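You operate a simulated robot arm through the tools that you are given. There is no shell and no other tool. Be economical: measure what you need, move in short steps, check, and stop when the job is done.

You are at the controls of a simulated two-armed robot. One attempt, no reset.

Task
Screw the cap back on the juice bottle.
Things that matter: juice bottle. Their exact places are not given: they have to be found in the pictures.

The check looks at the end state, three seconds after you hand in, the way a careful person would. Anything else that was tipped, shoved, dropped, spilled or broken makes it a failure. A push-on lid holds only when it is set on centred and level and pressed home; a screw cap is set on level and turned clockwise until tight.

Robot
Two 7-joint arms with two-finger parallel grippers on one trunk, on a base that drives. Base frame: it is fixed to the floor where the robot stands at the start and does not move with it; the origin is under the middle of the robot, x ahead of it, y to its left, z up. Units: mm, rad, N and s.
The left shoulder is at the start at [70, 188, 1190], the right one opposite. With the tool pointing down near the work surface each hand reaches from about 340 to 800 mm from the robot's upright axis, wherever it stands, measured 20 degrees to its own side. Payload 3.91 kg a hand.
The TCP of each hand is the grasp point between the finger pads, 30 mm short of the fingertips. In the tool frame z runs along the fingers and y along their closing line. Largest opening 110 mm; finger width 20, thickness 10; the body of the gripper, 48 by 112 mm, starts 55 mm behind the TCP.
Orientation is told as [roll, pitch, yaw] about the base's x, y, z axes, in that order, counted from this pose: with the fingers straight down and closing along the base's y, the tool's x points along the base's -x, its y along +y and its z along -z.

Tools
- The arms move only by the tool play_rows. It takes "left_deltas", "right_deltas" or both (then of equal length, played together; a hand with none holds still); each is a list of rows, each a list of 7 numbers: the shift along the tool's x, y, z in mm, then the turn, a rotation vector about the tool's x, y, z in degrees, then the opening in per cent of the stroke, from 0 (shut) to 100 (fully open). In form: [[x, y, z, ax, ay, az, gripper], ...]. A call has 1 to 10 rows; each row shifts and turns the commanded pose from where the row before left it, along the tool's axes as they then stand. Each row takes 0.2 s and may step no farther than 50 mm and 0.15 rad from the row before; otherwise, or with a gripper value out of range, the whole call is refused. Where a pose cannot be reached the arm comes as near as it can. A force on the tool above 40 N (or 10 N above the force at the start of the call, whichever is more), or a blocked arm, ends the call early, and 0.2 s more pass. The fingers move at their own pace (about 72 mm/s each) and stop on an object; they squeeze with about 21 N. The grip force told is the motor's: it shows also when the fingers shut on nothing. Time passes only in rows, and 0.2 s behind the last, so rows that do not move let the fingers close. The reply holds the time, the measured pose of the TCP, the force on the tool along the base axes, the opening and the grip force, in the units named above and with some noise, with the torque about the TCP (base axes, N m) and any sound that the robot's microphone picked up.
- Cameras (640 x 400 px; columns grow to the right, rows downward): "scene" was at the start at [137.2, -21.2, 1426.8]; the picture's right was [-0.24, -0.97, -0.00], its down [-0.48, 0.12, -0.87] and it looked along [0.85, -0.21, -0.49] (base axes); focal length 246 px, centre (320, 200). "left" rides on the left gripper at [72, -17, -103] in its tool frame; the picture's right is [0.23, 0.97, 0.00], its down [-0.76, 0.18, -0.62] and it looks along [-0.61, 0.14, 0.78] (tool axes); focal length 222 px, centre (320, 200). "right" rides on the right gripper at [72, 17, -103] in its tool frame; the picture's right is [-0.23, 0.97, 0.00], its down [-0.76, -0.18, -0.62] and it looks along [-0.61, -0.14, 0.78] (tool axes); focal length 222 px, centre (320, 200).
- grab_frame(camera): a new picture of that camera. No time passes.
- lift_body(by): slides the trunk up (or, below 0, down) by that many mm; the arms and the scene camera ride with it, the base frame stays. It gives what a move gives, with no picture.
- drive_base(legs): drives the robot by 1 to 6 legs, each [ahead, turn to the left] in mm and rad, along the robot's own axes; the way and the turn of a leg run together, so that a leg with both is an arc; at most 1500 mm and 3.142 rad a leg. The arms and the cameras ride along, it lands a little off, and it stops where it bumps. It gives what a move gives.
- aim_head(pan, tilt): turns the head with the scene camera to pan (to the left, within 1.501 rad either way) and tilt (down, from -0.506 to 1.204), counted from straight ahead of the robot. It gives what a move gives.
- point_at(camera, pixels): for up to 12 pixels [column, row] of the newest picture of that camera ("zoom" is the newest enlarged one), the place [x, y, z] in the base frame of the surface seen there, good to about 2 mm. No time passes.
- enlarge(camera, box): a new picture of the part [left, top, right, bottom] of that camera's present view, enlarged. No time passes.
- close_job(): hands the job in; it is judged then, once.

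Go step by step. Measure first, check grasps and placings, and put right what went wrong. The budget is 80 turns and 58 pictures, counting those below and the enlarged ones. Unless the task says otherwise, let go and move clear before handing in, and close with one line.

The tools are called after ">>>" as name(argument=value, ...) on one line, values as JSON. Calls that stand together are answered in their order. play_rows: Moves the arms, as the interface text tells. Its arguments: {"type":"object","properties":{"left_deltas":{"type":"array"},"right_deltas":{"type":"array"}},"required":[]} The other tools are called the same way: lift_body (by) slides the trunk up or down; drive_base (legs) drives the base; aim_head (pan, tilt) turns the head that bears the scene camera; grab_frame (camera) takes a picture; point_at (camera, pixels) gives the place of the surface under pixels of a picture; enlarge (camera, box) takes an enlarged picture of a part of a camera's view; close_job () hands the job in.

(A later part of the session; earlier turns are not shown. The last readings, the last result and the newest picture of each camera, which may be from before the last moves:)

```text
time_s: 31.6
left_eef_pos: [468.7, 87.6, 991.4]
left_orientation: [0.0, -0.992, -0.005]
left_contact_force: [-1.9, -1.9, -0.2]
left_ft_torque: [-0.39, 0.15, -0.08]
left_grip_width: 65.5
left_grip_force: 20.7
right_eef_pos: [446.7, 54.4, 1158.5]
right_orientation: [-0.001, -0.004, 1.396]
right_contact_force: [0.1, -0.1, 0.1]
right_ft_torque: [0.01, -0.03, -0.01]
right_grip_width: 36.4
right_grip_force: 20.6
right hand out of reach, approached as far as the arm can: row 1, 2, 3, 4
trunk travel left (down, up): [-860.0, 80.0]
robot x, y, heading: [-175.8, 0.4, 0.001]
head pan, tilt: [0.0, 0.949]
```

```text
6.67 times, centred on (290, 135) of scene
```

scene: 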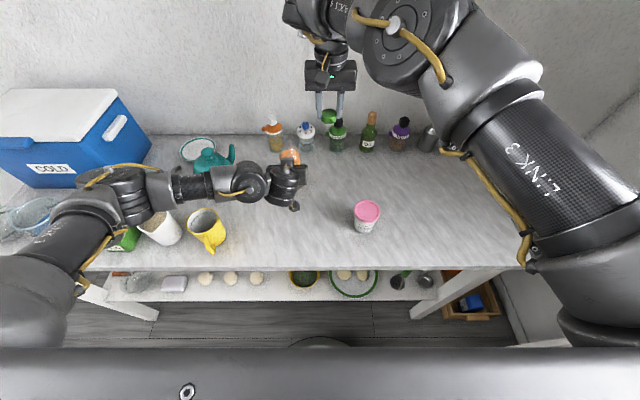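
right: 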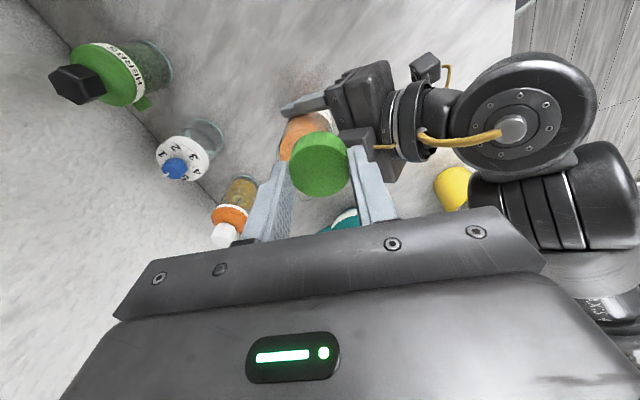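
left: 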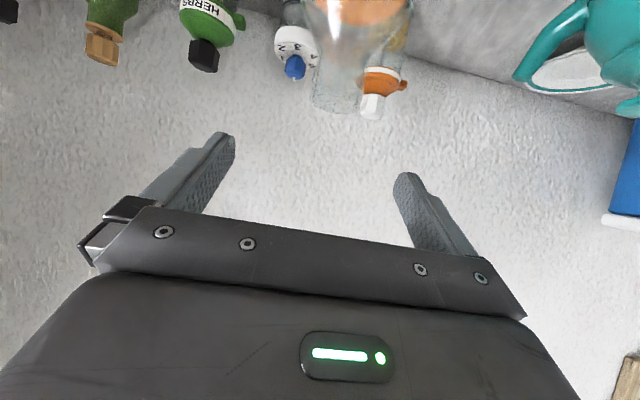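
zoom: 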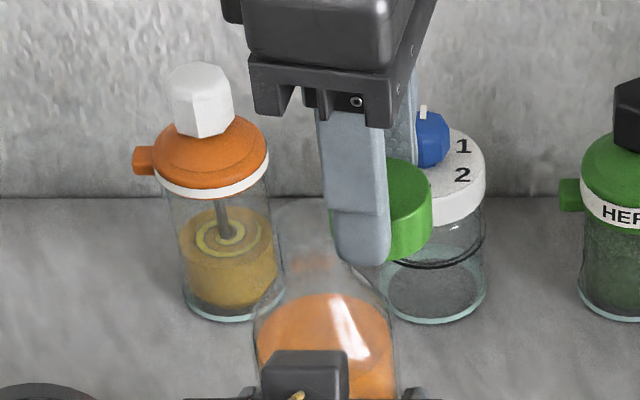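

The right arm still falls about 45 mm short. The fix is to back off, raise the trunk 75 mm more and drive ahead about 110 mm. First I'll release the bottle and move the cap away.

>>> play_rows(left_deltas=[[0, 0, 0, 0, 0, 0, 70], [0, 0, 0, 0, 0, 0, 80], [0, 0, 0, 0, 0, 0, 100], [0, 0, 0, 0, 0, 0, 100], [0, 0, 0, 0, 0, 0, 100]], right_deltas=[[0, 0, -20, 0, 0, 0, 0], [28.8, 5.1, -10, 0, 0, 0, 0], [28.8, 5.1, -10, 0, 0, 0, 0], [28.8, 5.1, -10, 0, 0, 0, 0], [28.8, 5.1, -10, 0, 0, 0, 0]])

>>> lift_body(by=78)

>>> play_rows(left_deltas=[[-26.2, 0, -17.1, 0, 0, 0, 100], [-26.2, 0, -17.1, 0, 0, 0, 100], [-26.2, 0, -17.1, 0, 0, 0, 100], [-26.2, 0, -17.1, 0, 0, 0, 100], [0, 0, 0, 0, 0, 0, 100]])

>>> grab_frame(camera="scene")

```text
time_s: 32.8
left_eef_pos: [468.3, 86.3, 990.6]
left_orientation: [0.004, -0.993, -0.006]
left_contact_force: [-0.6, 0.1, -1.1]
left_ft_torque: [0.01, -0.01, 0.02]
left_grip_width: 109.9
left_grip_force: 0.1
right_eef_pos: [406.1, -59.7, 1218.7]
right_orientation: [-0.001, -0.004, 1.398]
right_contact_force: [0.0, 0.6, 0.6]
right_ft_torque: [0.0, 0.02, 0.01]
right_grip_width: 36.1
right_grip_force: 20.8
trunk travel left (down, up): [-860.0, 80.0]
robot x, y, heading: [-178.0, 0.1, 0.001]
head pan, tilt: [0.0, 0.949]
```

```text
time_s: 34.0
left_eef_pos: [469.8, 87.3, 1069.2]
left_orientation: [0.002, -0.992, -0.004]
left_contact_force: [0.7, -0.2, 0.3]
left_ft_torque: [0.01, 0.02, 0.0]
left_grip_width: 110.1
left_grip_force: 0.0
right_eef_pos: [405.2, -57.2, 1296.2]
right_orientation: [0.001, 0.001, 1.4]
right_contact_force: [0.0, -0.6, -0.8]
right_ft_torque: [0.0, 0.0, 0.03]
right_grip_width: 36.2
right_grip_force: 21.1
trunk travel left (down, up): [-938.0, 2.0]
robot x, y, heading: [-176.7, -1.4, 0.0]
head pan, tilt: [0.0, 0.949]
```

```text
time_s: 35.2
left_eef_pos: [467.7, 88.7, 1195.2]
left_orientation: [0.002, -0.993, -0.004]
left_contact_force: [-0.2, 0.3, -0.2]
left_ft_torque: [-0.01, 0.03, 0.0]
left_grip_width: 109.9
left_grip_force: 0.1
right_eef_pos: [406.0, -55.4, 1296.7]
right_orientation: [-0.002, 0.0, 1.399]
right_contact_force: [-0.1, -0.3, -0.2]
right_ft_torque: [0.0, 0.01, -0.01]
right_grip_width: 36.2
right_grip_force: 20.6
trunk travel left (down, up): [-938.0, 2.0]
robot x, y, heading: [-171.6, 0.4, -0.001]
head pan, tilt: [0.0, 0.949]
```

```text
25 pictures are left
```

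scene: 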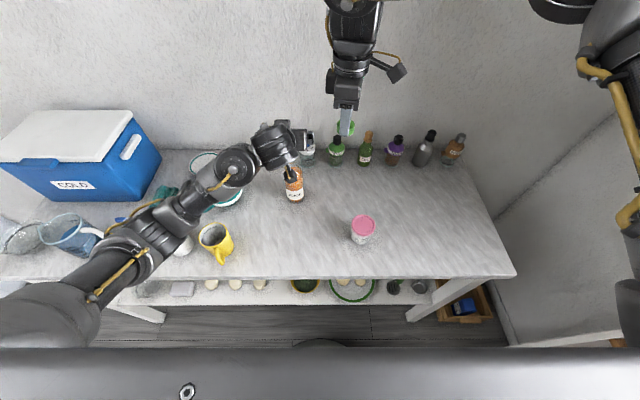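

Both hands are clear and the bottle is still upright. Before driving ahead, I'll check how high the left elbow sits above the mugs.

>>> point_at(camera="scene", pixels=[[130, 250], [145, 265], [110, 280], [165, 230], [215, 235], [185, 250], [200, 200], [70, 230], [290, 170], [293, 180]])

```text
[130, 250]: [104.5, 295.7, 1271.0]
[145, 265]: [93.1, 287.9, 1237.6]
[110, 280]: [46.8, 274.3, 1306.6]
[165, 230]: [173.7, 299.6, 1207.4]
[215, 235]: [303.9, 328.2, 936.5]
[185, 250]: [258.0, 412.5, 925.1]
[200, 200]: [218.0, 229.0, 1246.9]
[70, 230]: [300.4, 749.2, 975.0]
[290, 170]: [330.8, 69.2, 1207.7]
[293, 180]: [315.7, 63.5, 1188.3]
```

The elbow is above z 1200, well clear of the mugs. Driving ahead 110 mm.

>>> drive_base(legs=[[110, 0]])

>>> play_rows(left_deltas=[[12, 0, -18.5, 0, 0, 0, 100], [12, 0, -18.5, 0, 0, 0, 100], [12, 0, -18.5, 0, 0, 0, 100], [12, 0, -18.5, 0, 0, 0, 100], [12, 0, -18.5, 0, 0, 0, 100], [0, 0, 0, 0, 0, 0, 100]])

```text
time_s: 36.4
left_eef_pos: [564.9, 86.5, 1201.7]
left_orientation: [0.004, -1.003, -0.008]
left_contact_force: [0.5, -0.6, 0.3]
left_ft_torque: [0.0, 0.0, 0.0]
left_grip_width: 110.0
left_grip_force: 0.1
right_eef_pos: [501.6, -58.1, 1303.1]
right_orientation: [-0.011, -0.003, 1.399]
right_contact_force: [0.6, 0.2, 0.5]
right_ft_torque: [0.05, 0.01, 0.01]
right_grip_width: 36.2
right_grip_force: 21.4
trunk travel left (down, up): [-938.0, 2.0]
robot x, y, heading: [-68.5, 1.2, 0.002]
head pan, tilt: [0.0, 0.949]
```

```text
time_s: 37.8
left_eef_pos: [456.4, 86.5, 1198.1]
left_orientation: [0.004, -1.001, -0.008]
left_contact_force: [-0.5, 0.9, -0.4]
left_ft_torque: [-0.01, -0.05, -0.03]
left_grip_width: 110.2
left_grip_force: 0.0
right_eef_pos: [503.4, -57.4, 1301.9]
right_orientation: [-0.009, -0.002, 1.398]
right_contact_force: [0.8, 0.1, 0.1]
right_ft_torque: [0.02, 0.01, 0.02]
right_grip_width: 36.4
right_grip_force: 20.7
trunk travel left (down, up): [-938.0, 2.0]
robot x, y, heading: [-69.5, -0.5, 0.005]
head pan, tilt: [0.0, 0.949]
```

There's plenty of left reach now. I'll lower the left hand to the bottle and bring the right hand to (484,-25,1190).

>>> play_rows(left_deltas=[[28.1, 0.3, 20.4, 0, 0, 0, 100], [28.1, 0.3, 20.4, 0, 0, 0, 100], [28.1, 0.3, 20.4, 0, 0, 0, 100], [28.1, 0.3, 20.4, 0, 0, 0, 100], [28.1, 0.3, 20.4, 0, 0, 0, 100], [28.1, 0.3, 20.4, 0, 0, 0, 100]], right_deltas=[[-4.7, 4, 18.7, 0, 0, 0, 0], [-4.7, 4, 18.7, 0, 0, 0, 0], [-4.7, 4, 18.7, 0, 0, 0, 0], [-4.7, 4, 18.7, 0, 0, 0, 0], [-4.7, 4, 18.7, 0, 0, 0, 0], [-4.7, 4, 18.7, 0, 0, 0, 0]])

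>>> grab_frame(camera="left")

>>> grab_frame(camera="scene")

```text
time_s: 39.1
left_eef_pos: [473.0, 88.7, 991.1]
left_orientation: [0.001, -1.0, -0.007]
left_contact_force: [-0.4, 0.4, 0.0]
left_ft_torque: [0.0, -0.01, 0.05]
left_grip_width: 110.1
left_grip_force: 0.1
right_eef_pos: [488.7, -26.3, 1188.9]
right_orientation: [-0.009, -0.002, 1.399]
right_contact_force: [-0.2, 0.0, -0.3]
right_ft_torque: [0.01, 0.0, 0.03]
right_grip_width: 36.0
right_grip_force: 21.4
trunk travel left (down, up): [-938.0, 2.0]
robot x, y, heading: [-64.4, 1.1, 0.001]
head pan, tilt: [0.0, 0.949]
```

```text
24 pictures are left
```

left: 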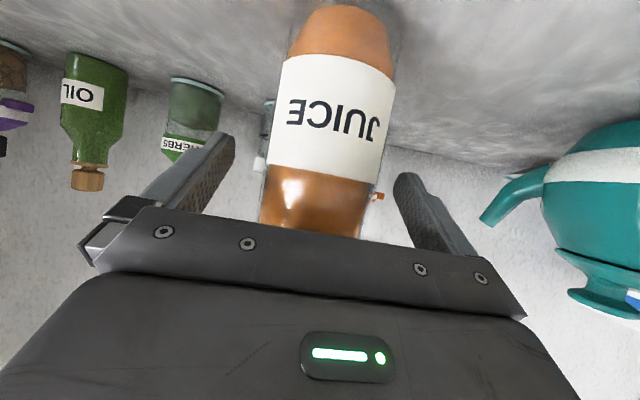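

```text
23 pictures are left
```

scene: 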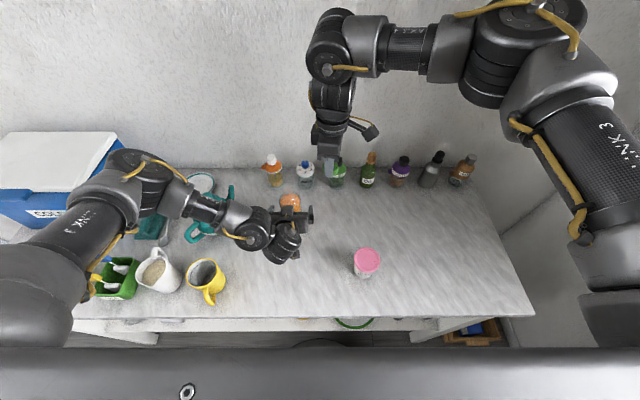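

The bottle is centred between the left fingers again. I'll close and re-measure the mouth.

>>> play_rows(left_deltas=[[0, 0, 0, 0, 0, 0, 85], [0, 0, 0, 0, 0, 0, 75], [0, 0, 0, 0, 0, 0, 68], [0, 0, 0, 0, 0, 0, 62], [0, 0, 0, 0, 0, 0, 58], [0, 0, 0, 0, 0, 0, 50], [0, 0, 0, 0, 0, 0, 50]])

>>> enlarge(camera="scene", box=[270, 175, 310, 205])

>>> point_at(camera="zoom", pixels=[[297, 110], [297, 60], [297, 130], [297, 160], [297, 180], [297, 200], [240, 150], [360, 150], [240, 180], [350, 180], [297, 90], [297, 260]])

```text
time_s: 40.8
left_eef_pos: [470.5, 88.8, 991.9]
left_orientation: [0.002, -1.001, -0.009]
left_contact_force: [-0.4, -1.2, 1.4]
left_ft_torque: [-0.35, 0.18, 0.01]
left_grip_width: 65.5
left_grip_force: 21.1
right_eef_pos: [489.0, -27.1, 1189.2]
right_orientation: [-0.007, -0.002, 1.4]
right_contact_force: [0.5, 0.0, -0.1]
right_ft_torque: [0.03, -0.01, 0.01]
right_grip_width: 36.2
right_grip_force: 21.0
trunk travel left (down, up): [-938.0, 2.0]
robot x, y, heading: [-66.8, 2.7, -0.005]
head pan, tilt: [0.0, 0.949]
```

```text
13.33 times, centred on (290, 190) of scene
```

zoom: 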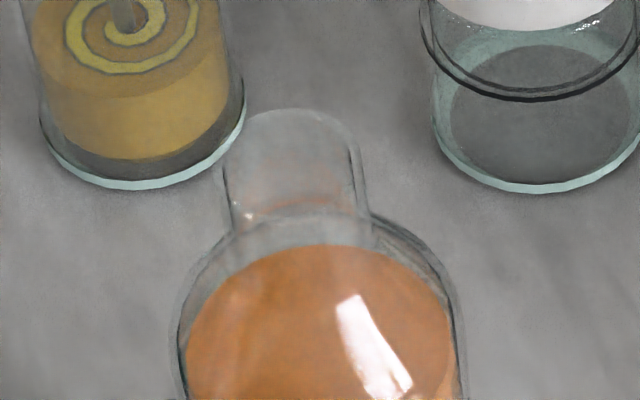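

```text
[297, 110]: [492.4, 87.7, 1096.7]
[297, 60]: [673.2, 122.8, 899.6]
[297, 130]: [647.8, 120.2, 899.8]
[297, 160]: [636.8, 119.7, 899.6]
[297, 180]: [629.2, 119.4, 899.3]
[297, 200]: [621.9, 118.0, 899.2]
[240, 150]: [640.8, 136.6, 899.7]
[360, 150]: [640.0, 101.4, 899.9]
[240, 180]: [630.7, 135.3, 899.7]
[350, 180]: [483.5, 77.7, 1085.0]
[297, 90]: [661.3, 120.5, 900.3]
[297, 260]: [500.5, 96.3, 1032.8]
```

The mouth centre comes out at about (483.5,89) again. I'll move the cap over it at z 1150, correcting a 0.5° tilt.

>>> play_rows(right_deltas=[[-22.7, 5.1, 0, -0.45, 0, 0, 0], [-22.7, 5.1, 0, 0, 0, 0, 0], [-22.7, 5.1, 8, 0, 0, 0, 0], [-22.7, 5.1, 14, 0, 0, 0, 0], [-22.7, 5.1, 14, 0, 0, 0, 0], [0, 0, 0, 0, 0, 0, 0]])

>>> grab_frame(camera="right")

>>> point_at(camera="right", pixels=[[320, 170], [320, 145], [320, 193], [296, 170], [344, 170], [302, 155], [338, 155], [302, 185], [338, 185]])

>>> enlarge(camera="scene", box=[265, 150, 325, 210])

```text
time_s: 42.1
left_eef_pos: [469.7, 89.1, 990.2]
left_orientation: [0.004, -1.001, -0.01]
left_contact_force: [-0.1, 0.1, 2.3]
left_ft_torque: [-0.23, 0.17, -0.06]
left_grip_width: 65.7
left_grip_force: 20.9
right_eef_pos: [484.1, 87.3, 1154.0]
right_orientation: [0.0, -0.001, 1.399]
right_contact_force: [-0.2, -0.4, 0.2]
right_ft_torque: [0.0, -0.01, 0.0]
right_grip_width: 36.4
right_grip_force: 21.0
trunk travel left (down, up): [-938.0, 2.0]
robot x, y, heading: [-64.1, 0.1, 0.002]
head pan, tilt: [0.0, 0.949]
```

```text
21 pictures are left
```

right: 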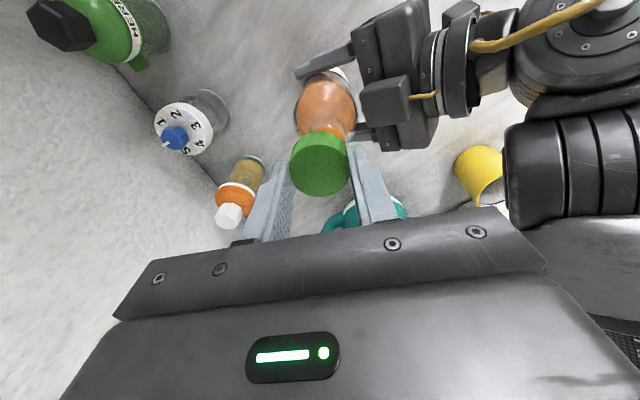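

```text
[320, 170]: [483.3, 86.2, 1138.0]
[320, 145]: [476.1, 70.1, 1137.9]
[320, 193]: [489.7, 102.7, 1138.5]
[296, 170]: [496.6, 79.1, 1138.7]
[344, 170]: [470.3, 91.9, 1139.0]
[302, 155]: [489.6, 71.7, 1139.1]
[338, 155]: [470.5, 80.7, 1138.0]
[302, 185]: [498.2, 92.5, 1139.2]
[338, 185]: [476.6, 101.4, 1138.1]
```

```text
6.67 times, centred on (295, 180) of scene
```

zoom: 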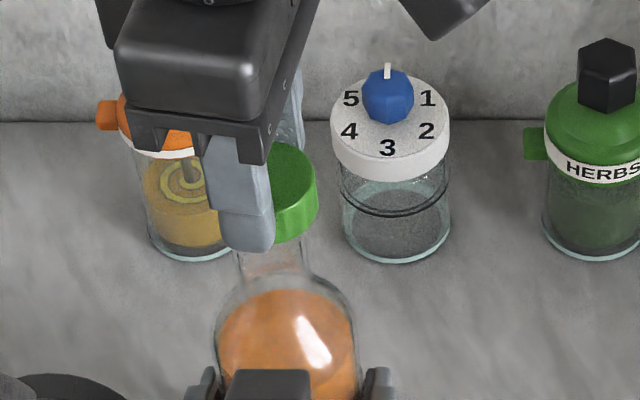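

The cap centre measures about (483.2,86.5). I'll shift +2 mm in y and lower it close to the rim.

>>> play_rows(right_deltas=[[-2.2, 0.2, 8, 0, 0, 0, 0], [0, 0, 8, 0, 0, 0, 0], [0, 0, 4, 0, 0, 0, 0], [0, 0, 0, 0, 0, 0, 0]])

>>> enlarge(camera="scene", box=[275, 165, 315, 205])

>>> enlarge(camera="right", box=[270, 80, 370, 210])

```text
time_s: 43.1
left_eef_pos: [470.6, 89.8, 990.2]
left_orientation: [0.004, -0.998, -0.009]
left_contact_force: [-0.5, 0.8, 1.8]
left_ft_torque: [-0.16, 0.03, -0.01]
left_grip_width: 65.7
left_grip_force: 21.1
right_eef_pos: [482.5, 91.7, 1134.4]
right_orientation: [0.001, -0.002, 1.398]
right_contact_force: [-0.2, 0.3, -1.0]
right_ft_torque: [0.0, 0.01, 0.03]
right_grip_width: 36.1
right_grip_force: 21.0
trunk travel left (down, up): [-938.0, 2.0]
robot x, y, heading: [-68.8, -0.8, 0.0]
head pan, tilt: [0.0, 0.949]
```

```text
10.00 times, centred on (295, 185) of scene
```

zoom: 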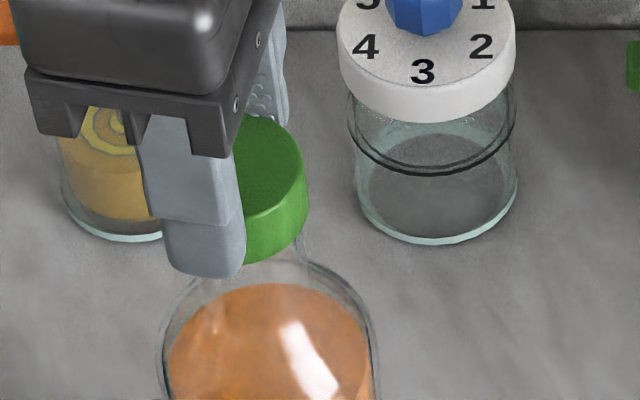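

```text
3.08 times, centred on (320, 145) of right
```

zoom: 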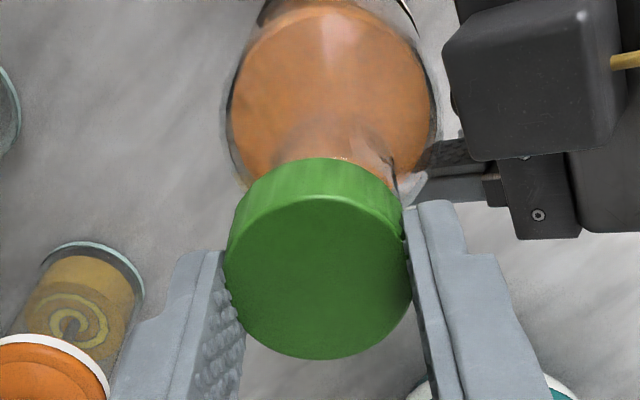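

In the right view the bottle looks about 12 zoom pixels right of the cap, about 3 mm toward -x. I'll zoom tighter to verify.

>>> enlarge(camera="right", box=[290, 95, 360, 145])

>>> point_at(camera="zoom", pixels=[[150, 200], [200, 200], [250, 220], [320, 220], [380, 220], [430, 200], [500, 220], [320, 100], [150, 100], [450, 100]])

```text
8.00 times, centred on (325, 120) of right
```

zoom: 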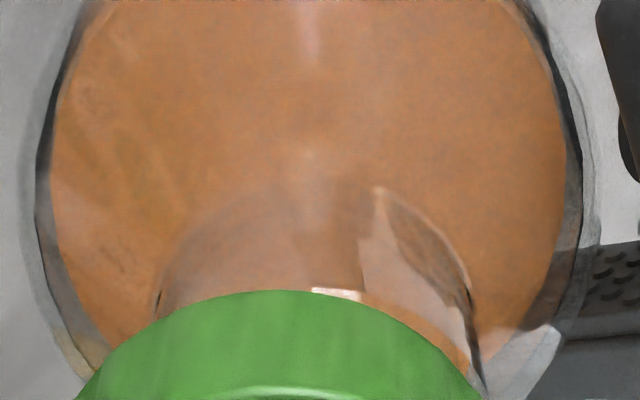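

```text
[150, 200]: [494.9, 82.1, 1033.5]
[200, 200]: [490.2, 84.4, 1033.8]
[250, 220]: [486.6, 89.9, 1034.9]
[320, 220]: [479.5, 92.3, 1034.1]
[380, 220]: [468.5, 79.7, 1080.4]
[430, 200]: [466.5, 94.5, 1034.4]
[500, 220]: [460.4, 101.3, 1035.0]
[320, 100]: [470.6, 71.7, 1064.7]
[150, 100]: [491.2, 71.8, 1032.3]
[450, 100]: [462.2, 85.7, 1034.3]
```

The neck centre is at zoom column 314 against the tool axis at 280, so I need about 3 mm toward -x. The scene view suggests about 1.5 mm toward -y. I'll apply both and recheck.

>>> play_rows(right_deltas=[[2.0, 2.7, 0, 0, 0, 0, 0], [0, 0, 0, 0, 0, 0, 0], [0, 0, 0, 0, 0, 0, 0]])

>>> enlarge(camera="right", box=[285, 95, 355, 205])

>>> enlarge(camera="scene", box=[275, 165, 315, 205])

```text
time_s: 44.0
left_eef_pos: [471.2, 89.6, 989.8]
left_orientation: [0.004, -1.001, -0.008]
left_contact_force: [-0.5, 1.5, 1.0]
left_ft_torque: [-0.2, -0.13, 0.0]
left_grip_width: 65.8
left_grip_force: 21.4
right_eef_pos: [479.0, 90.7, 1133.6]
right_orientation: [0.001, -0.002, 1.399]
right_contact_force: [2.3, -1.0, 2.9]
right_ft_torque: [-0.02, -0.02, -0.01]
right_grip_width: 36.3
right_grip_force: 21.2
trunk travel left (down, up): [-938.0, 2.0]
robot x, y, heading: [-68.6, 0.4, 0.002]
head pan, tilt: [0.0, 0.949]
```

```text
3.64 times, centred on (320, 150) of right
```

zoom: 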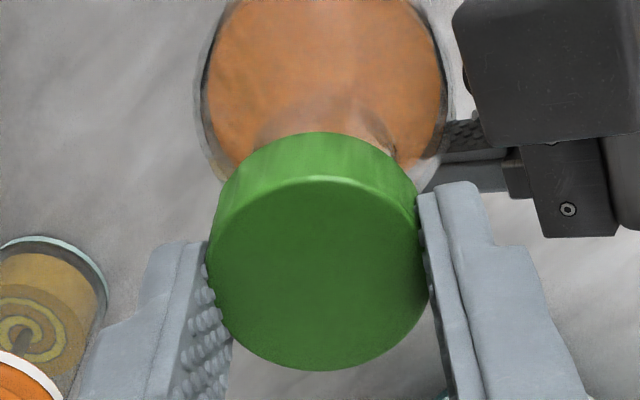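

```text
10.00 times, centred on (295, 185) of scene
```

zoom: 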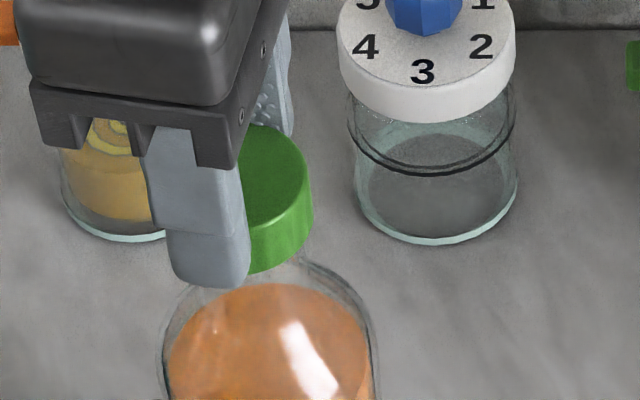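

Alignment is within about 1 mm. I'll nudge another 1 mm and lower gently until the cap makes contact.

>>> play_rows(right_deltas=[[0, 1, 0, 0, 0, 0, 0], [0, 0, 1.5, 0, 0, 0, 0], [0, 0, 1.5, 0, 0, 0, 0], [0, 0, 1.5, 0, 0, 0, 0], [0, 0, 0, 0, 0, 0, 0]])

```text
time_s: 45.1
left_eef_pos: [470.5, 89.3, 991.1]
left_orientation: [0.006, -1.001, -0.01]
left_contact_force: [3.4, 0.8, -0.3]
left_ft_torque: [-0.1, -0.45, 0.05]
left_grip_width: 65.6
left_grip_force: 20.7
right_eef_pos: [478.9, 91.4, 1128.8]
right_orientation: [-0.001, -0.004, 1.398]
right_contact_force: [2.9, -0.6, 23.8]
right_ft_torque: [-0.35, 0.03, 0.05]
right_grip_width: 36.1
right_grip_force: 21.0
trunk travel left (down, up): [-938.0, 2.0]
robot x, y, heading: [-72.7, -0.1, -0.001]
head pan, tilt: [0.0, 0.949]
```

Contact at 24 N, with the torque putting it 15 mm on the -y side, so the cap lip catches the -y rim. I'll lift, shift -2 mm in y and lower again.

>>> play_rows(right_deltas=[[0, 0, -4, 0, 0, 0, 0], [2, -0.35, 0, 0, 0, 0, 0], [0, 0, 1.5, 0, 0, 0, 0], [0, 0, 1.5, 0, 0, 0, 0], [0, 0, 1.5, 0, 0, 0, 0], [0, 0, 0, 0, 0, 0, 0]])

```text
time_s: 46.5
left_eef_pos: [470.2, 89.5, 991.2]
left_orientation: [0.002, -1.0, -0.009]
left_contact_force: [-2.3, 1.0, 3.8]
left_ft_torque: [0.3, 0.54, -0.07]
left_grip_width: 65.6
left_grip_force: 21.3
right_eef_pos: [477.6, 89.5, 1127.6]
right_orientation: [-0.001, -0.002, 1.399]
right_contact_force: [1.1, 2.8, 0.7]
right_ft_torque: [0.06, 0.02, -0.03]
right_grip_width: 36.2
right_grip_force: 20.5
trunk travel left (down, up): [-938.0, 2.0]
robot x, y, heading: [-64.8, -1.1, -0.001]
head pan, tilt: [0.0, 0.949]
```

The resistance is gone, so the cap has slipped over the rim. I'll keep lowering until it seats on the threads.

>>> play_rows(right_deltas=[[0, 0, 1.5, 0, 0, 0, 0], [0, 0, 1.5, 0, 0, 0, 0], [0, 0, 0, 0, 0, 0, 0]])

>>> enlarge(camera="scene", box=[275, 165, 315, 205])

```text
time_s: 47.4
left_eef_pos: [469.8, 88.6, 990.4]
left_orientation: [0.002, -1.001, -0.008]
left_contact_force: [-2.1, 2.0, 3.2]
left_ft_torque: [-0.03, 0.51, -0.08]
left_grip_width: 65.3
left_grip_force: 20.8
right_eef_pos: [478.6, 90.2, 1124.9]
right_orientation: [0.0, -0.001, 1.397]
right_contact_force: [0.6, -0.8, 1.0]
right_ft_torque: [-0.01, -0.01, 0.01]
right_grip_width: 36.2
right_grip_force: 20.7
trunk travel left (down, up): [-938.0, 2.0]
robot x, y, heading: [-67.5, -2.8, -0.003]
head pan, tilt: [0.0, 0.949]
```

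```text
10.00 times, centred on (295, 185) of scene
```

zoom: 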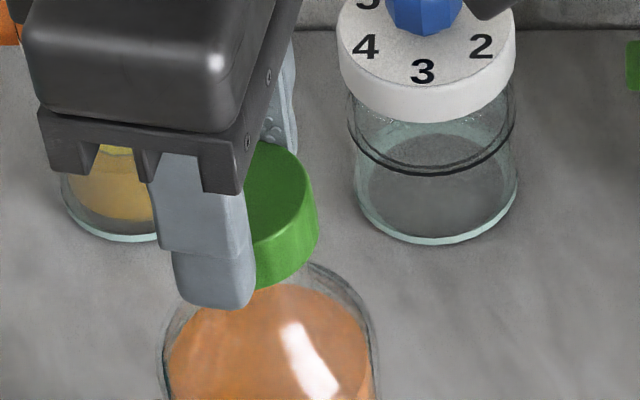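

The cap surrounds the neck with no force. I'll lower further until contact.

>>> play_rows(right_deltas=[[0, 0, 1.5, 0, 0, 0, 0], [0, 0, 1.5, 0, 0, 0, 0], [0, 0, 1.5, 0, 0, 0, 0], [0, 0, 0, 0, 0, 0, 0]])

```text
time_s: 48.4
left_eef_pos: [470.2, 88.5, 990.5]
left_orientation: [0.003, -1.0, -0.008]
left_contact_force: [-1.2, 1.1, 2.4]
left_ft_torque: [-0.1, 0.36, -0.07]
left_grip_width: 65.6
left_grip_force: 21.1
right_eef_pos: [478.8, 91.1, 1119.2]
right_orientation: [-0.001, -0.003, 1.4]
right_contact_force: [0.6, 0.3, -0.4]
right_ft_torque: [0.03, 0.0, 0.0]
right_grip_width: 36.2
right_grip_force: 21.2
trunk travel left (down, up): [-938.0, 2.0]
robot x, y, heading: [-69.7, 1.7, 0.003]
head pan, tilt: [0.0, 0.949]
```

Still free at z 1119. I'll keep going down.

>>> play_rows(right_deltas=[[0, 0, 1.5, 0, 0, 0, 0], [0, 0, 1.5, 0, 0, 0, 0], [0, 0, 1.5, 0, 0, 0, 0], [0, 0, 0, 0, 0, 0, 0]])

```text
time_s: 49.4
left_eef_pos: [471.6, 88.3, 990.4]
left_orientation: [0.005, -0.999, -0.01]
left_contact_force: [8.6, -3.2, -4.2]
left_ft_torque: [-0.31, -0.12, 0.02]
left_grip_width: 65.6
left_grip_force: 21.4
right_eef_pos: [478.6, 89.6, 1116.7]
right_orientation: [-0.001, -0.003, 1.4]
right_contact_force: [-5.6, 0.3, 23.3]
right_ft_torque: [0.09, 0.15, -0.04]
right_grip_width: 36.4
right_grip_force: 21.2
trunk travel left (down, up): [-938.0, 2.0]
robot x, y, heading: [-65.6, 1.6, -0.003]
head pan, tilt: [0.0, 0.949]
```

The cap is seated on the threads, evenly, at 23 N. I'll start turning clockwise (+z in the tool frame) with light downfeed, nudging 0.8 mm to relieve the side force.

>>> play_rows(right_deltas=[[0, 0.8, -0.4, 0, 0, 8, 0], [0, 0, 0.1, 0, 0, 8, 0], [0, 0, 0.1, 0, 0, 8, 0], [0, 0, 0.1, 0, 0, 8, 0], [0, 0, 0.1, 0, 0, 8, 0], [0, 0, 0.1, 0, 0, 8, 0], [0, 0, 0.1, 0, 0, 8, 0], [0, 0, 0.1, 0, 0, 8, 0]])

```text
time_s: 51.1
left_eef_pos: [469.6, 89.0, 992.2]
left_orientation: [0.003, -1.001, -0.009]
left_contact_force: [-7.8, 5.4, 0.9]
left_ft_torque: [-0.33, -0.61, 0.07]
left_grip_width: 65.7
left_grip_force: 21.1
right_eef_pos: [477.3, 89.2, 1117.2]
right_orientation: [0.001, 0.0, 0.277]
right_contact_force: [11.7, -4.2, 18.4]
right_ft_torque: [-0.11, -0.55, 0.01]
right_grip_width: 36.4
right_grip_force: 20.9
trunk travel left (down, up): [-938.0, 2.0]
robot x, y, heading: [-69.8, -0.2, -0.003]
head pan, tilt: [0.0, 0.949]
```

The side force flipped to +12 N in x, so I'll shift back about 0.9 mm and keep turning.

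>>> play_rows(right_deltas=[[-0.9, -0.55, 0, 0, 0, 8, 0], [0, 0, 0.1, 0, 0, 8, 0], [0, 0, 0.1, 0, 0, 8, 0], [0, 0, 0.1, 0, 0, 8, 0], [0, 0, 0.1, 0, 0, 8, 0], [0, 0, 0.1, 0, 0, 8, 0], [0, 0, 0.1, 0, 0, 8, 0], [0, 0, 0.1, 0, 0, 8, 0], [0, 0, 0.1, 0, 0, 8, 0]])

```text
time_s: 53.1
left_eef_pos: [470.3, 92.1, 990.1]
left_orientation: [0.011, -0.999, -0.011]
left_contact_force: [-10.6, 6.9, 1.4]
left_ft_torque: [0.28, 0.23, 0.23]
left_grip_width: 61.5
left_grip_force: 11.9
right_eef_pos: [538.2, 44.0, 1091.4]
right_orientation: [0.033, -0.009, -0.79]
right_contact_force: [5.6, -6.1, 7.1]
right_ft_torque: [-0.39, -0.42, -0.17]
right_grip_width: 37.0
right_grip_force: 20.9
right hand out of reach, approached as far as the arm can: row 5, 6, 7, 8, 9
trunk travel left (down, up): [-938.0, 2.0]
robot x, y, heading: [-68.7, 1.4, 0.002]
head pan, tilt: [0.0, 0.949]
```

Out of reach: the right hand drifted to (538,44,1091), possibly tipping the bottle. I'll look right away.

>>> grab_frame(camera="scene")

>>> grab_frame(camera="left")

```text
13 pictures are left
```

scene: 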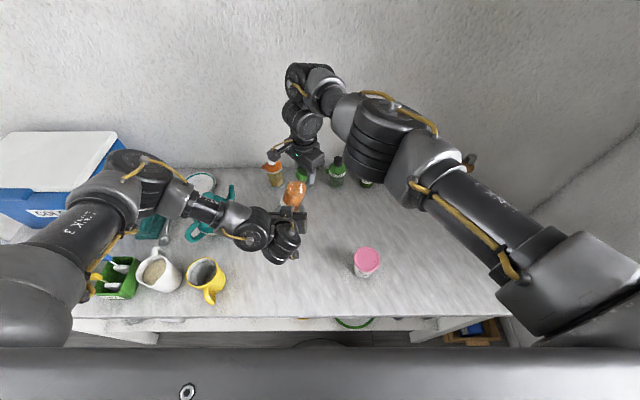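

```text
12 pictures are left
```

left: 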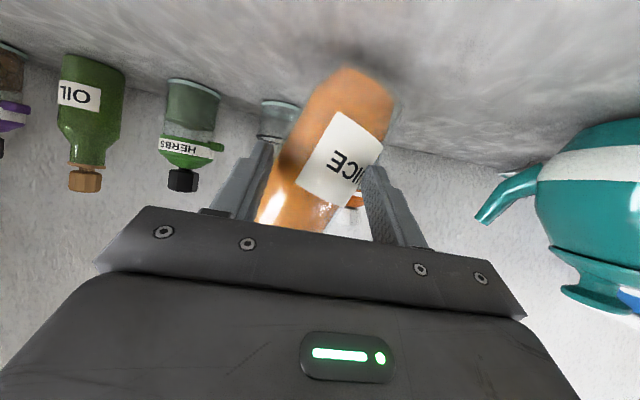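

The bottle leans about 25–30° toward +x,-y but is still held between the left fingers and the cap. I'll zoom on the cap before reversing.

>>> enlarge(camera="scene", box=[250, 140, 350, 230])

>>> grab_frame(camera="right")

```text
4.44 times, centred on (300, 185) of scene
```

zoom: 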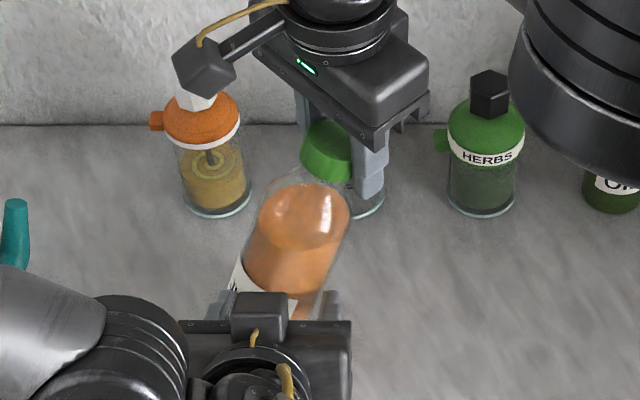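

```text
10 pictures are left
```

right: 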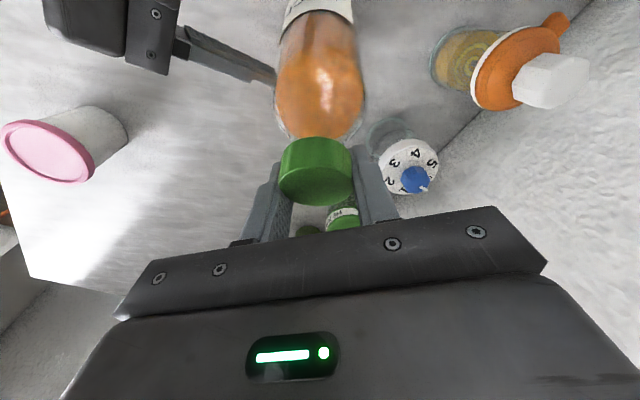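

The cap is still on the neck and both hands hold the leaning bottle. I'll reverse the drift, moving back toward (478,90,1117) while turning back counterclockwise to stay within reach.

>>> play_rows(right_deltas=[[12.5, -1.6, -4.4, 0, 0, -8, 0], [12.6, 0.1, -4.4, 0, 0, -8, 0], [12.5, 1.9, -4.4, 0, 0, -8, 0]])

```text
time_s: 53.4
left_eef_pos: [467.5, 94.1, 989.1]
left_orientation: [0.015, -0.998, -0.016]
left_contact_force: [-15.5, 3.2, 11.0]
left_ft_torque: [0.34, 0.12, -0.02]
left_grip_width: 56.5
left_grip_force: 20.8
right_eef_pos: [537.1, 47.8, 1089.7]
right_orientation: [0.037, -0.026, -0.792]
right_contact_force: [7.2, 1.2, 2.8]
right_ft_torque: [0.03, -0.62, -0.29]
right_grip_width: 37.0
right_grip_force: 21.0
right hand out of reach, approached as far as the arm can: row 1
trunk travel left (down, up): [-938.0, 2.0]
robot x, y, heading: [-67.8, 3.6, 0.0]
head pan, tilt: [0.0, 0.949]
stopped in row 1 (right hand): the force on the tool passed its limit (the readings are from after the stop); the commanded pose is now the measured one
```

The left fingers are squeezing the bottle out forward (width 56), which blocks the return. I'll open the left hand so that only the right hand holds the cap, then check.

>>> play_rows(left_deltas=[[0, 0, 0, 0, 0, 0, 60], [0, 0, 0, 0, 0, 0, 70], [0, 0, 0, 0, 0, 0, 85], [0, 0, 0, 0, 0, 0, 100], [0, 0, 0, 0, 0, 0, 100]])

>>> grab_frame(camera="left")

```text
time_s: 54.6
left_eef_pos: [470.0, 92.9, 987.8]
left_orientation: [0.015, -0.998, -0.019]
left_contact_force: [0.1, -0.2, 0.3]
left_ft_torque: [0.0, 0.02, -0.03]
left_grip_width: 110.0
left_grip_force: 0.0
right_eef_pos: [537.9, 47.5, 1088.5]
right_orientation: [0.036, -0.021, -0.792]
right_contact_force: [5.2, 0.4, 11.3]
right_ft_torque: [0.52, -0.71, -0.21]
right_grip_width: 37.1
right_grip_force: 21.5
trunk travel left (down, up): [-938.0, 2.0]
robot x, y, heading: [-66.7, 0.7, 0.0]
head pan, tilt: [0.0, 0.949]
```

```text
9 pictures are left
```

left: 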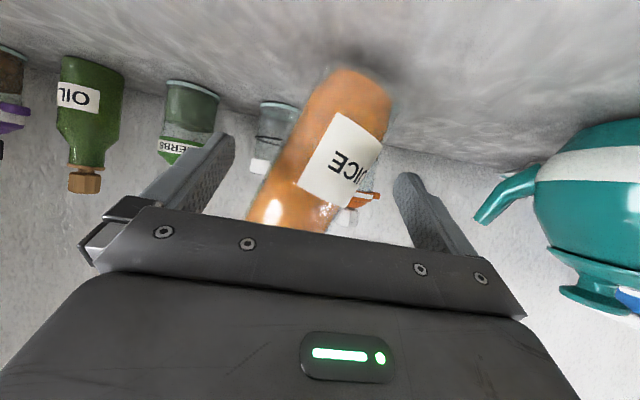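

The right hand holds the bottle steadily by its cap. I'll back the left hand off so the bottle has room to come upright.

>>> play_rows(left_deltas=[[0, 0, -25, 0, 0, 0, 100], [0, 0, -25, 0, 0, 0, 100], [0, 0, -25, 0, 0, 0, 100], [0, 0, -25, 0, 0, 0, 100]])

```text
time_s: 55.6
left_eef_pos: [387.7, 93.8, 1043.3]
left_orientation: [0.018, -0.999, -0.016]
left_contact_force: [-0.6, 0.1, 0.7]
left_ft_torque: [0.04, 0.0, -0.01]
left_grip_width: 110.0
left_grip_force: 0.1
right_eef_pos: [537.6, 46.9, 1089.1]
right_orientation: [0.037, -0.023, -0.792]
right_contact_force: [6.3, 0.2, 12.2]
right_ft_torque: [0.38, -0.7, -0.23]
right_grip_width: 37.1
right_grip_force: 20.8
trunk travel left (down, up): [-938.0, 2.0]
robot x, y, heading: [-66.3, -1.5, 0.0]
head pan, tilt: [0.0, 0.949]
```

There's good room now. I'll tip the bottle upright in small arc steps, up and back, with a slight counterclockwise un-yaw.

>>> play_rows(left_deltas=[[0, 0, -20, 0, 0, 0, 100], [0, 0, -20, 0, 0, 0, 100], [0, 0, 0, 0, 0, 0, 100], [0, 0, 0, 0, 0, 0, 100]], right_deltas=[[6, 0, -4, 0, 0, -3, 0], [6, 0.3, -4, 0, 0, -3, 0], [6, 0.5, -3.5, 0, 0, -3, 0], [6, 0.8, -3.5, 0, 0, -3, 0]])

```text
time_s: 56.6
left_eef_pos: [353.6, 93.4, 1064.8]
left_orientation: [0.017, -0.997, -0.017]
left_contact_force: [-0.8, -0.8, 0.0]
left_ft_torque: [0.02, 0.0, 0.02]
left_grip_width: 110.2
left_grip_force: 0.1
right_eef_pos: [524.5, 64.0, 1100.2]
right_orientation: [0.028, -0.028, -0.581]
right_contact_force: [-0.1, 0.2, -6.0]
right_ft_torque: [-0.22, -0.22, -0.01]
right_grip_width: 36.8
right_grip_force: 21.1
trunk travel left (down, up): [-938.0, 2.0]
robot x, y, heading: [-66.9, 3.5, -0.007]
head pan, tilt: [0.0, 0.949]
```

It moves freely, and the -6 N reading suggests the bottle now hangs from the cap. I'll take one look.

>>> enlarge(camera="scene", box=[240, 140, 350, 240])

>>> point_at(camera="zoom", pixels=[[285, 240], [270, 280], [255, 300], [240, 320], [315, 150], [230, 290], [300, 300]])

```text
4.00 times, centred on (295, 190) of scene
```

zoom: 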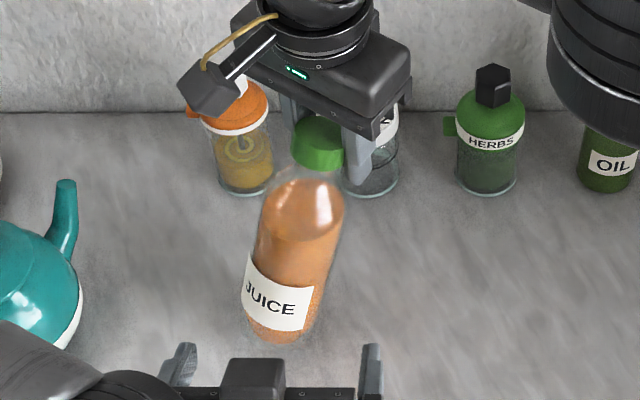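

```text
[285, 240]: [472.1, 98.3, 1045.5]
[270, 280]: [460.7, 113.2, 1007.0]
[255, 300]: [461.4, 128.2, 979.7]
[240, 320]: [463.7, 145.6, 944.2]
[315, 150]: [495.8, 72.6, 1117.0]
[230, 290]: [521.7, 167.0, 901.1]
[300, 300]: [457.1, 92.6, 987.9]
```

The bottle hangs leaning with its top toward -y,+x. Turning the hand 50° counterclockwise while it hangs will make it lean straight along x. Then I can set the base edge down and pull the top back toward me, pivoting about the finger line.

>>> play_rows(right_deltas=[[0, 0, -3, 0, 0, -7, 0], [0, 0, -3, 0, 0, -7, 0], [0, 0, 0, 0, 0, -7, 0], [0, 0, 0, 0, 0, -7, 0], [0, 0, 0, 0, 0, -7, 0], [0, 0, 0, 0, 0, -7, 0], [0, 0, 0, 0, 0, -7, 0]])

>>> enlarge(camera="scene", box=[240, 140, 350, 250])

>>> point_at(camera="zoom", pixels=[[320, 140], [300, 220], [300, 240], [300, 260], [300, 280], [300, 300], [300, 320], [300, 340], [280, 300], [320, 300]])

```text
time_s: 58.2
left_eef_pos: [355.2, 92.3, 1064.0]
left_orientation: [0.016, -0.996, -0.015]
left_contact_force: [0.0, -0.2, -0.5]
left_ft_torque: [-0.01, 0.0, 0.0]
left_grip_width: 109.9
left_grip_force: 0.2
right_eef_pos: [520.7, 62.9, 1108.4]
right_orientation: [-0.003, -0.042, 0.275]
right_contact_force: [-0.1, -0.1, -7.1]
right_ft_torque: [0.02, -0.29, -0.01]
right_grip_width: 36.8
right_grip_force: 21.2
trunk travel left (down, up): [-938.0, 2.0]
robot x, y, heading: [-61.5, -4.5, 0.002]
head pan, tilt: [0.0, 0.949]
```

```text
3.64 times, centred on (295, 195) of scene
```

zoom: 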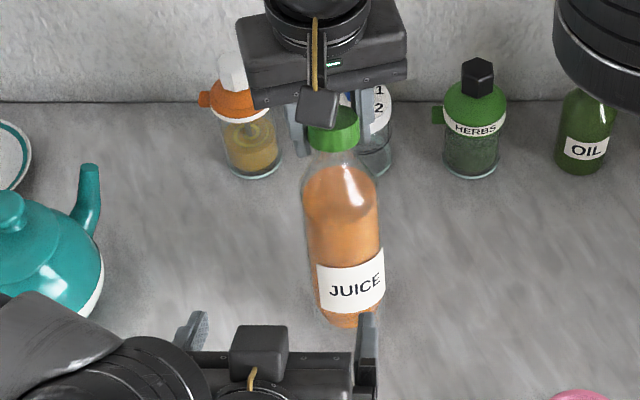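

```text
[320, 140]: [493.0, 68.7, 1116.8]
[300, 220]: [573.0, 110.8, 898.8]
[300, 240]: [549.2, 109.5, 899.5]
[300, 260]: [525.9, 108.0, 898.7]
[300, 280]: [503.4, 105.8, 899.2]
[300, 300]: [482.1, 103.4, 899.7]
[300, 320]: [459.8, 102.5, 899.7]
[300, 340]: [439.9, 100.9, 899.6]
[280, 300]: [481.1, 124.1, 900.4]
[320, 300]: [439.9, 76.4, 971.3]
```

The bottle now leans only in the x-plane, by about 18°. I'll raise it 25 mm and pitch the right hand about 18° so the bottle hangs upright.

>>> play_rows(right_deltas=[[0, 0, -13, 0, 0, 0, 0], [0, 0, -12, 0, 0, 0, 0], [0, 0, 0, 0, -6, 0, 0], [0, 0, 0, 0, -6, 0, 0], [0, 0, 0, 0, -6, 0, 0], [0, 0, 0, 0, 0, 0, 0]])

>>> enlarge(camera="scene", box=[240, 140, 350, 250])

>>> point_at(camera="zoom", pixels=[[340, 140], [340, 150], [340, 180], [340, 200], [340, 220], [345, 240], [345, 260], [345, 280], [345, 300], [345, 310], [345, 320], [345, 330]])

```text
time_s: 59.6
left_eef_pos: [355.1, 93.6, 1064.6]
left_orientation: [0.017, -0.998, -0.015]
left_contact_force: [0.2, 0.0, -0.5]
left_ft_torque: [-0.01, -0.02, 0.01]
left_grip_width: 109.9
left_grip_force: 0.0
right_eef_pos: [520.2, 63.0, 1133.7]
right_orientation: [-0.002, -0.356, 0.275]
right_contact_force: [-0.5, 0.4, -7.0]
right_ft_torque: [0.02, -0.07, -0.04]
right_grip_width: 36.6
right_grip_force: 21.0
trunk travel left (down, up): [-938.0, 2.0]
robot x, y, heading: [-66.8, 2.2, -0.006]
head pan, tilt: [0.0, 0.949]
```

```text
3.64 times, centred on (295, 195) of scene
```

zoom: 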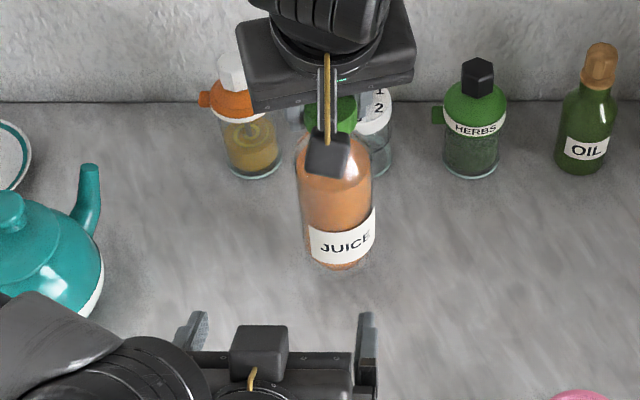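

```text
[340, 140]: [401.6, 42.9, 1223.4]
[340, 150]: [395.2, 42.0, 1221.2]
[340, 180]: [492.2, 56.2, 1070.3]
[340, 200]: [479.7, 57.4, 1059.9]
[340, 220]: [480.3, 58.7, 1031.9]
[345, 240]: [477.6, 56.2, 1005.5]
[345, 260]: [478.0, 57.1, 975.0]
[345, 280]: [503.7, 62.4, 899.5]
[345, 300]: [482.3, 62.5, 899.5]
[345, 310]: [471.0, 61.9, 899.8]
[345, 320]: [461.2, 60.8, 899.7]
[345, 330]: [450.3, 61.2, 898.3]
```

The bottle front is nearly plumb (x 480 at z 1032, x 478 at z 975). I'll trim 2° more, carry it back to about (484,89) and lower it close to the table.

>>> play_rows(right_deltas=[[0, 0, 0, 0, -2, 0, 0], [5.1, 8, -2.1, 0, 0, 0, 0], [5.1, 8, -2.1, 0, 0, 0, 0], [5.1, 8, -2.1, 0, 0, 0, 0], [5.1, 8, -2.1, 0, 0, 0, 0], [2.3, 0, 5.6, 0, 0, 0, 0], [2.3, 0, 5.6, 0, 0, 0, 0], [0, 0, 0, 0, 0, 0, 0]])

```text
time_s: 61.4
left_eef_pos: [354.4, 93.9, 1064.3]
left_orientation: [0.016, -0.996, -0.014]
left_contact_force: [0.5, 0.5, 0.4]
left_ft_torque: [0.0, -0.02, -0.01]
left_grip_width: 109.9
left_grip_force: 0.0
right_eef_pos: [490.5, 86.9, 1121.0]
right_orientation: [-0.003, -0.39, 0.276]
right_contact_force: [0.2, -0.1, -6.7]
right_ft_torque: [0.0, -0.03, -0.03]
right_grip_width: 36.4
right_grip_force: 20.4
trunk travel left (down, up): [-938.0, 2.0]
robot x, y, heading: [-69.0, -2.0, 0.003]
head pan, tilt: [0.0, 0.949]
```

Still hanging at 6.7 N. I'll lower in 2 mm steps until the base takes the weight.

>>> play_rows(right_deltas=[[0.76, 0, 1.85, 0, 0, 0, 0], [0.76, 0, 1.85, 0, 0, 0, 0], [0.76, 0, 1.85, 0, 0, 0, 0], [0, 0, 0, 0, 0, 0, 0]])

```text
time_s: 62.4
left_eef_pos: [355.3, 94.0, 1063.8]
left_orientation: [0.015, -0.998, -0.015]
left_contact_force: [-0.2, -0.8, 1.1]
left_ft_torque: [0.03, -0.02, 0.01]
left_grip_width: 110.0
left_grip_force: 0.0
right_eef_pos: [489.4, 87.8, 1113.5]
right_orientation: [-0.002, -0.391, 0.274]
right_contact_force: [-0.4, 0.8, -5.8]
right_ft_torque: [0.0, -0.02, 0.01]
right_grip_width: 36.3
right_grip_force: 21.4
trunk travel left (down, up): [-938.0, 2.0]
robot x, y, heading: [-68.7, 1.1, -0.003]
head pan, tilt: [0.0, 0.949]
```

>>> play_rows(right_deltas=[[0.76, 0, 1.85, 0, 0, 0, 0], [0.4, 0, 0.9, 0, 0, 0, 0], [0, 0, 0, 0, 0, 0, 0]])

```text
time_s: 63.2
left_eef_pos: [354.3, 93.6, 1063.5]
left_orientation: [0.018, -0.996, -0.017]
left_contact_force: [0.5, 0.3, 0.0]
left_ft_torque: [0.0, 0.02, -0.02]
left_grip_width: 109.8
left_grip_force: 0.1
right_eef_pos: [490.1, 88.1, 1111.3]
right_orientation: [-0.002, -0.388, 0.274]
right_contact_force: [-0.3, 0.7, -6.6]
right_ft_torque: [0.01, -0.05, 0.02]
right_grip_width: 36.4
right_grip_force: 21.0
trunk travel left (down, up): [-938.0, 2.0]
robot x, y, heading: [-66.7, -1.0, 0.001]
head pan, tilt: [0.0, 0.949]
```

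Still hanging, so I'll continue.

>>> play_rows(right_deltas=[[0.57, 0, 1.39, 0, 0, 0, 0], [0.57, 0, 1.39, 0, 0, 0, 0], [0, 0, 0, 0, 0, 0, 0]])

```text
time_s: 64.0
left_eef_pos: [354.8, 93.7, 1063.9]
left_orientation: [0.015, -0.996, -0.014]
left_contact_force: [0.4, -0.5, -0.5]
left_ft_torque: [0.01, -0.02, 0.02]
left_grip_width: 109.9
left_grip_force: 0.0
right_eef_pos: [490.5, 88.6, 1107.6]
right_orientation: [-0.004, -0.39, 0.273]
right_contact_force: [0.3, -0.2, -6.1]
right_ft_torque: [0.01, -0.02, 0.01]
right_grip_width: 36.1
right_grip_force: 20.8
trunk travel left (down, up): [-938.0, 2.0]
robot x, y, heading: [-68.8, 0.2, -0.001]
head pan, tilt: [0.0, 0.949]
```

>>> play_rows(right_deltas=[[0.57, 0, 1.39, 0, 0, 0, 0], [0.57, 0, 1.39, 0, 0, 0, 0], [0.57, 0, 1.39, 0, 0, 0, 0], [0, 0, 0, 0, 0, 0, 0]])

>>> enlarge(camera="scene", box=[240, 150, 340, 240])

>>> point_at(camera="zoom", pixels=[[250, 220], [250, 240], [250, 260], [250, 270], [250, 280], [250, 290], [250, 300], [220, 270], [280, 270], [250, 200]])

```text
time_s: 65.0
left_eef_pos: [354.1, 93.7, 1064.5]
left_orientation: [0.016, -0.995, -0.015]
left_contact_force: [0.5, 0.3, 0.1]
left_ft_torque: [0.02, -0.01, 0.03]
left_grip_width: 110.0
left_grip_force: 0.1
right_eef_pos: [490.2, 87.8, 1104.2]
right_orientation: [-0.002, -0.392, 0.273]
right_contact_force: [0.2, 0.6, -7.1]
right_ft_torque: [-0.04, -0.03, 0.02]
right_grip_width: 36.2
right_grip_force: 21.1
trunk travel left (down, up): [-938.0, 2.0]
robot x, y, heading: [-68.6, 3.7, 0.004]
head pan, tilt: [0.0, 0.949]
```

```text
4.44 times, centred on (290, 195) of scene
```

zoom: 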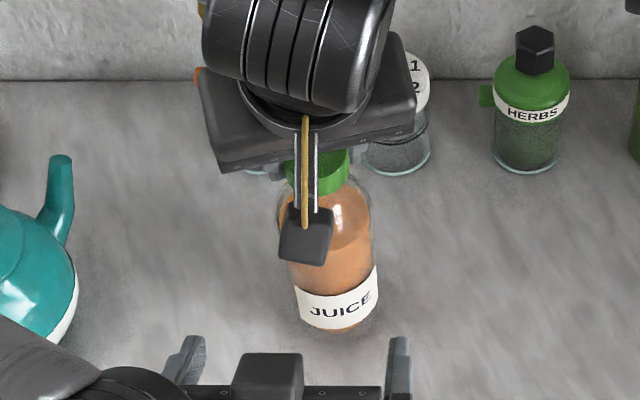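

```text
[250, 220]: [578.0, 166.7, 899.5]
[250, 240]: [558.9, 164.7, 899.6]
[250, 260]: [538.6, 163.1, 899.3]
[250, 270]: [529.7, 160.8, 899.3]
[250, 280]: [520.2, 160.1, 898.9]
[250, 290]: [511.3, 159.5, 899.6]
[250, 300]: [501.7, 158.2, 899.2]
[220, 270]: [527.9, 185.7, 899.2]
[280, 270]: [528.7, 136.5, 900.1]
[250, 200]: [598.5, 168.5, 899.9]
```

>>> point_at(camera="zoom", pixels=[[350, 230], [345, 250], [340, 280], [340, 300], [340, 315], [342, 328], [342, 335], [325, 180], [330, 187], [302, 300], [376, 290]])

```text
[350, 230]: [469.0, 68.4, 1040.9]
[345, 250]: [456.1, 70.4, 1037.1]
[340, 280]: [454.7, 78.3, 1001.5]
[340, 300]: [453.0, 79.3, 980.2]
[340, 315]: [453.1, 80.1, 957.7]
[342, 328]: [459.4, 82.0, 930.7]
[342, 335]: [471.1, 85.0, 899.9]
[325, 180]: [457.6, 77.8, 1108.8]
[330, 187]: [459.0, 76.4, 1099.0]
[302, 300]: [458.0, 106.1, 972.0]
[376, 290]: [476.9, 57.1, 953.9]
```

The label and cap heights suggest the base is still several mm up. I'll keep lowering.

>>> play_rows(right_deltas=[[0.57, 0, 1.39, 0, 0, 0, 0], [0.57, 0, 1.39, 0, 0, 0, 0], [0.57, 0, 1.39, 0, 0, 0, 0], [0.57, 0, 1.39, 0, 0, 0, 0], [0, 0, 0, 0, 0, 0, 0]])

```text
time_s: 66.2
left_eef_pos: [355.5, 93.4, 1063.9]
left_orientation: [0.015, -0.996, -0.017]
left_contact_force: [0.4, -0.2, -0.5]
left_ft_torque: [-0.02, 0.0, 0.04]
left_grip_width: 110.1
left_grip_force: 0.1
right_eef_pos: [488.7, 88.5, 1096.7]
right_orientation: [-0.003, -0.389, 0.275]
right_contact_force: [-0.4, 0.9, -6.5]
right_ft_torque: [0.03, -0.02, -0.02]
right_grip_width: 36.3
right_grip_force: 21.2
trunk travel left (down, up): [-938.0, 2.0]
robot x, y, heading: [-69.3, 1.5, -0.001]
head pan, tilt: [0.0, 0.949]
```

>>> play_rows(right_deltas=[[0.57, 0, 1.39, 0, 0, 0, 0], [0.57, 0, 1.39, 0, 0, 0, 0], [0.57, 0, 1.39, 0, 0, 0, 0], [0, 0, 0, 0, 0, 0, 0]])

```text
time_s: 67.2
left_eef_pos: [352.3, 93.0, 1064.4]
left_orientation: [0.017, -0.997, -0.017]
left_contact_force: [0.4, 0.1, 0.0]
left_ft_torque: [-0.02, -0.01, -0.01]
left_grip_width: 110.0
left_grip_force: 0.1
right_eef_pos: [488.0, 87.8, 1096.6]
right_orientation: [-0.001, -0.397, 0.275]
right_contact_force: [3.1, 0.5, 19.6]
right_ft_torque: [-0.15, 0.15, -0.01]
right_grip_width: 36.4
right_grip_force: 21.2
trunk travel left (down, up): [-938.0, 2.0]
robot x, y, heading: [-65.9, -1.1, 0.002]
head pan, tilt: [0.0, 0.949]
```

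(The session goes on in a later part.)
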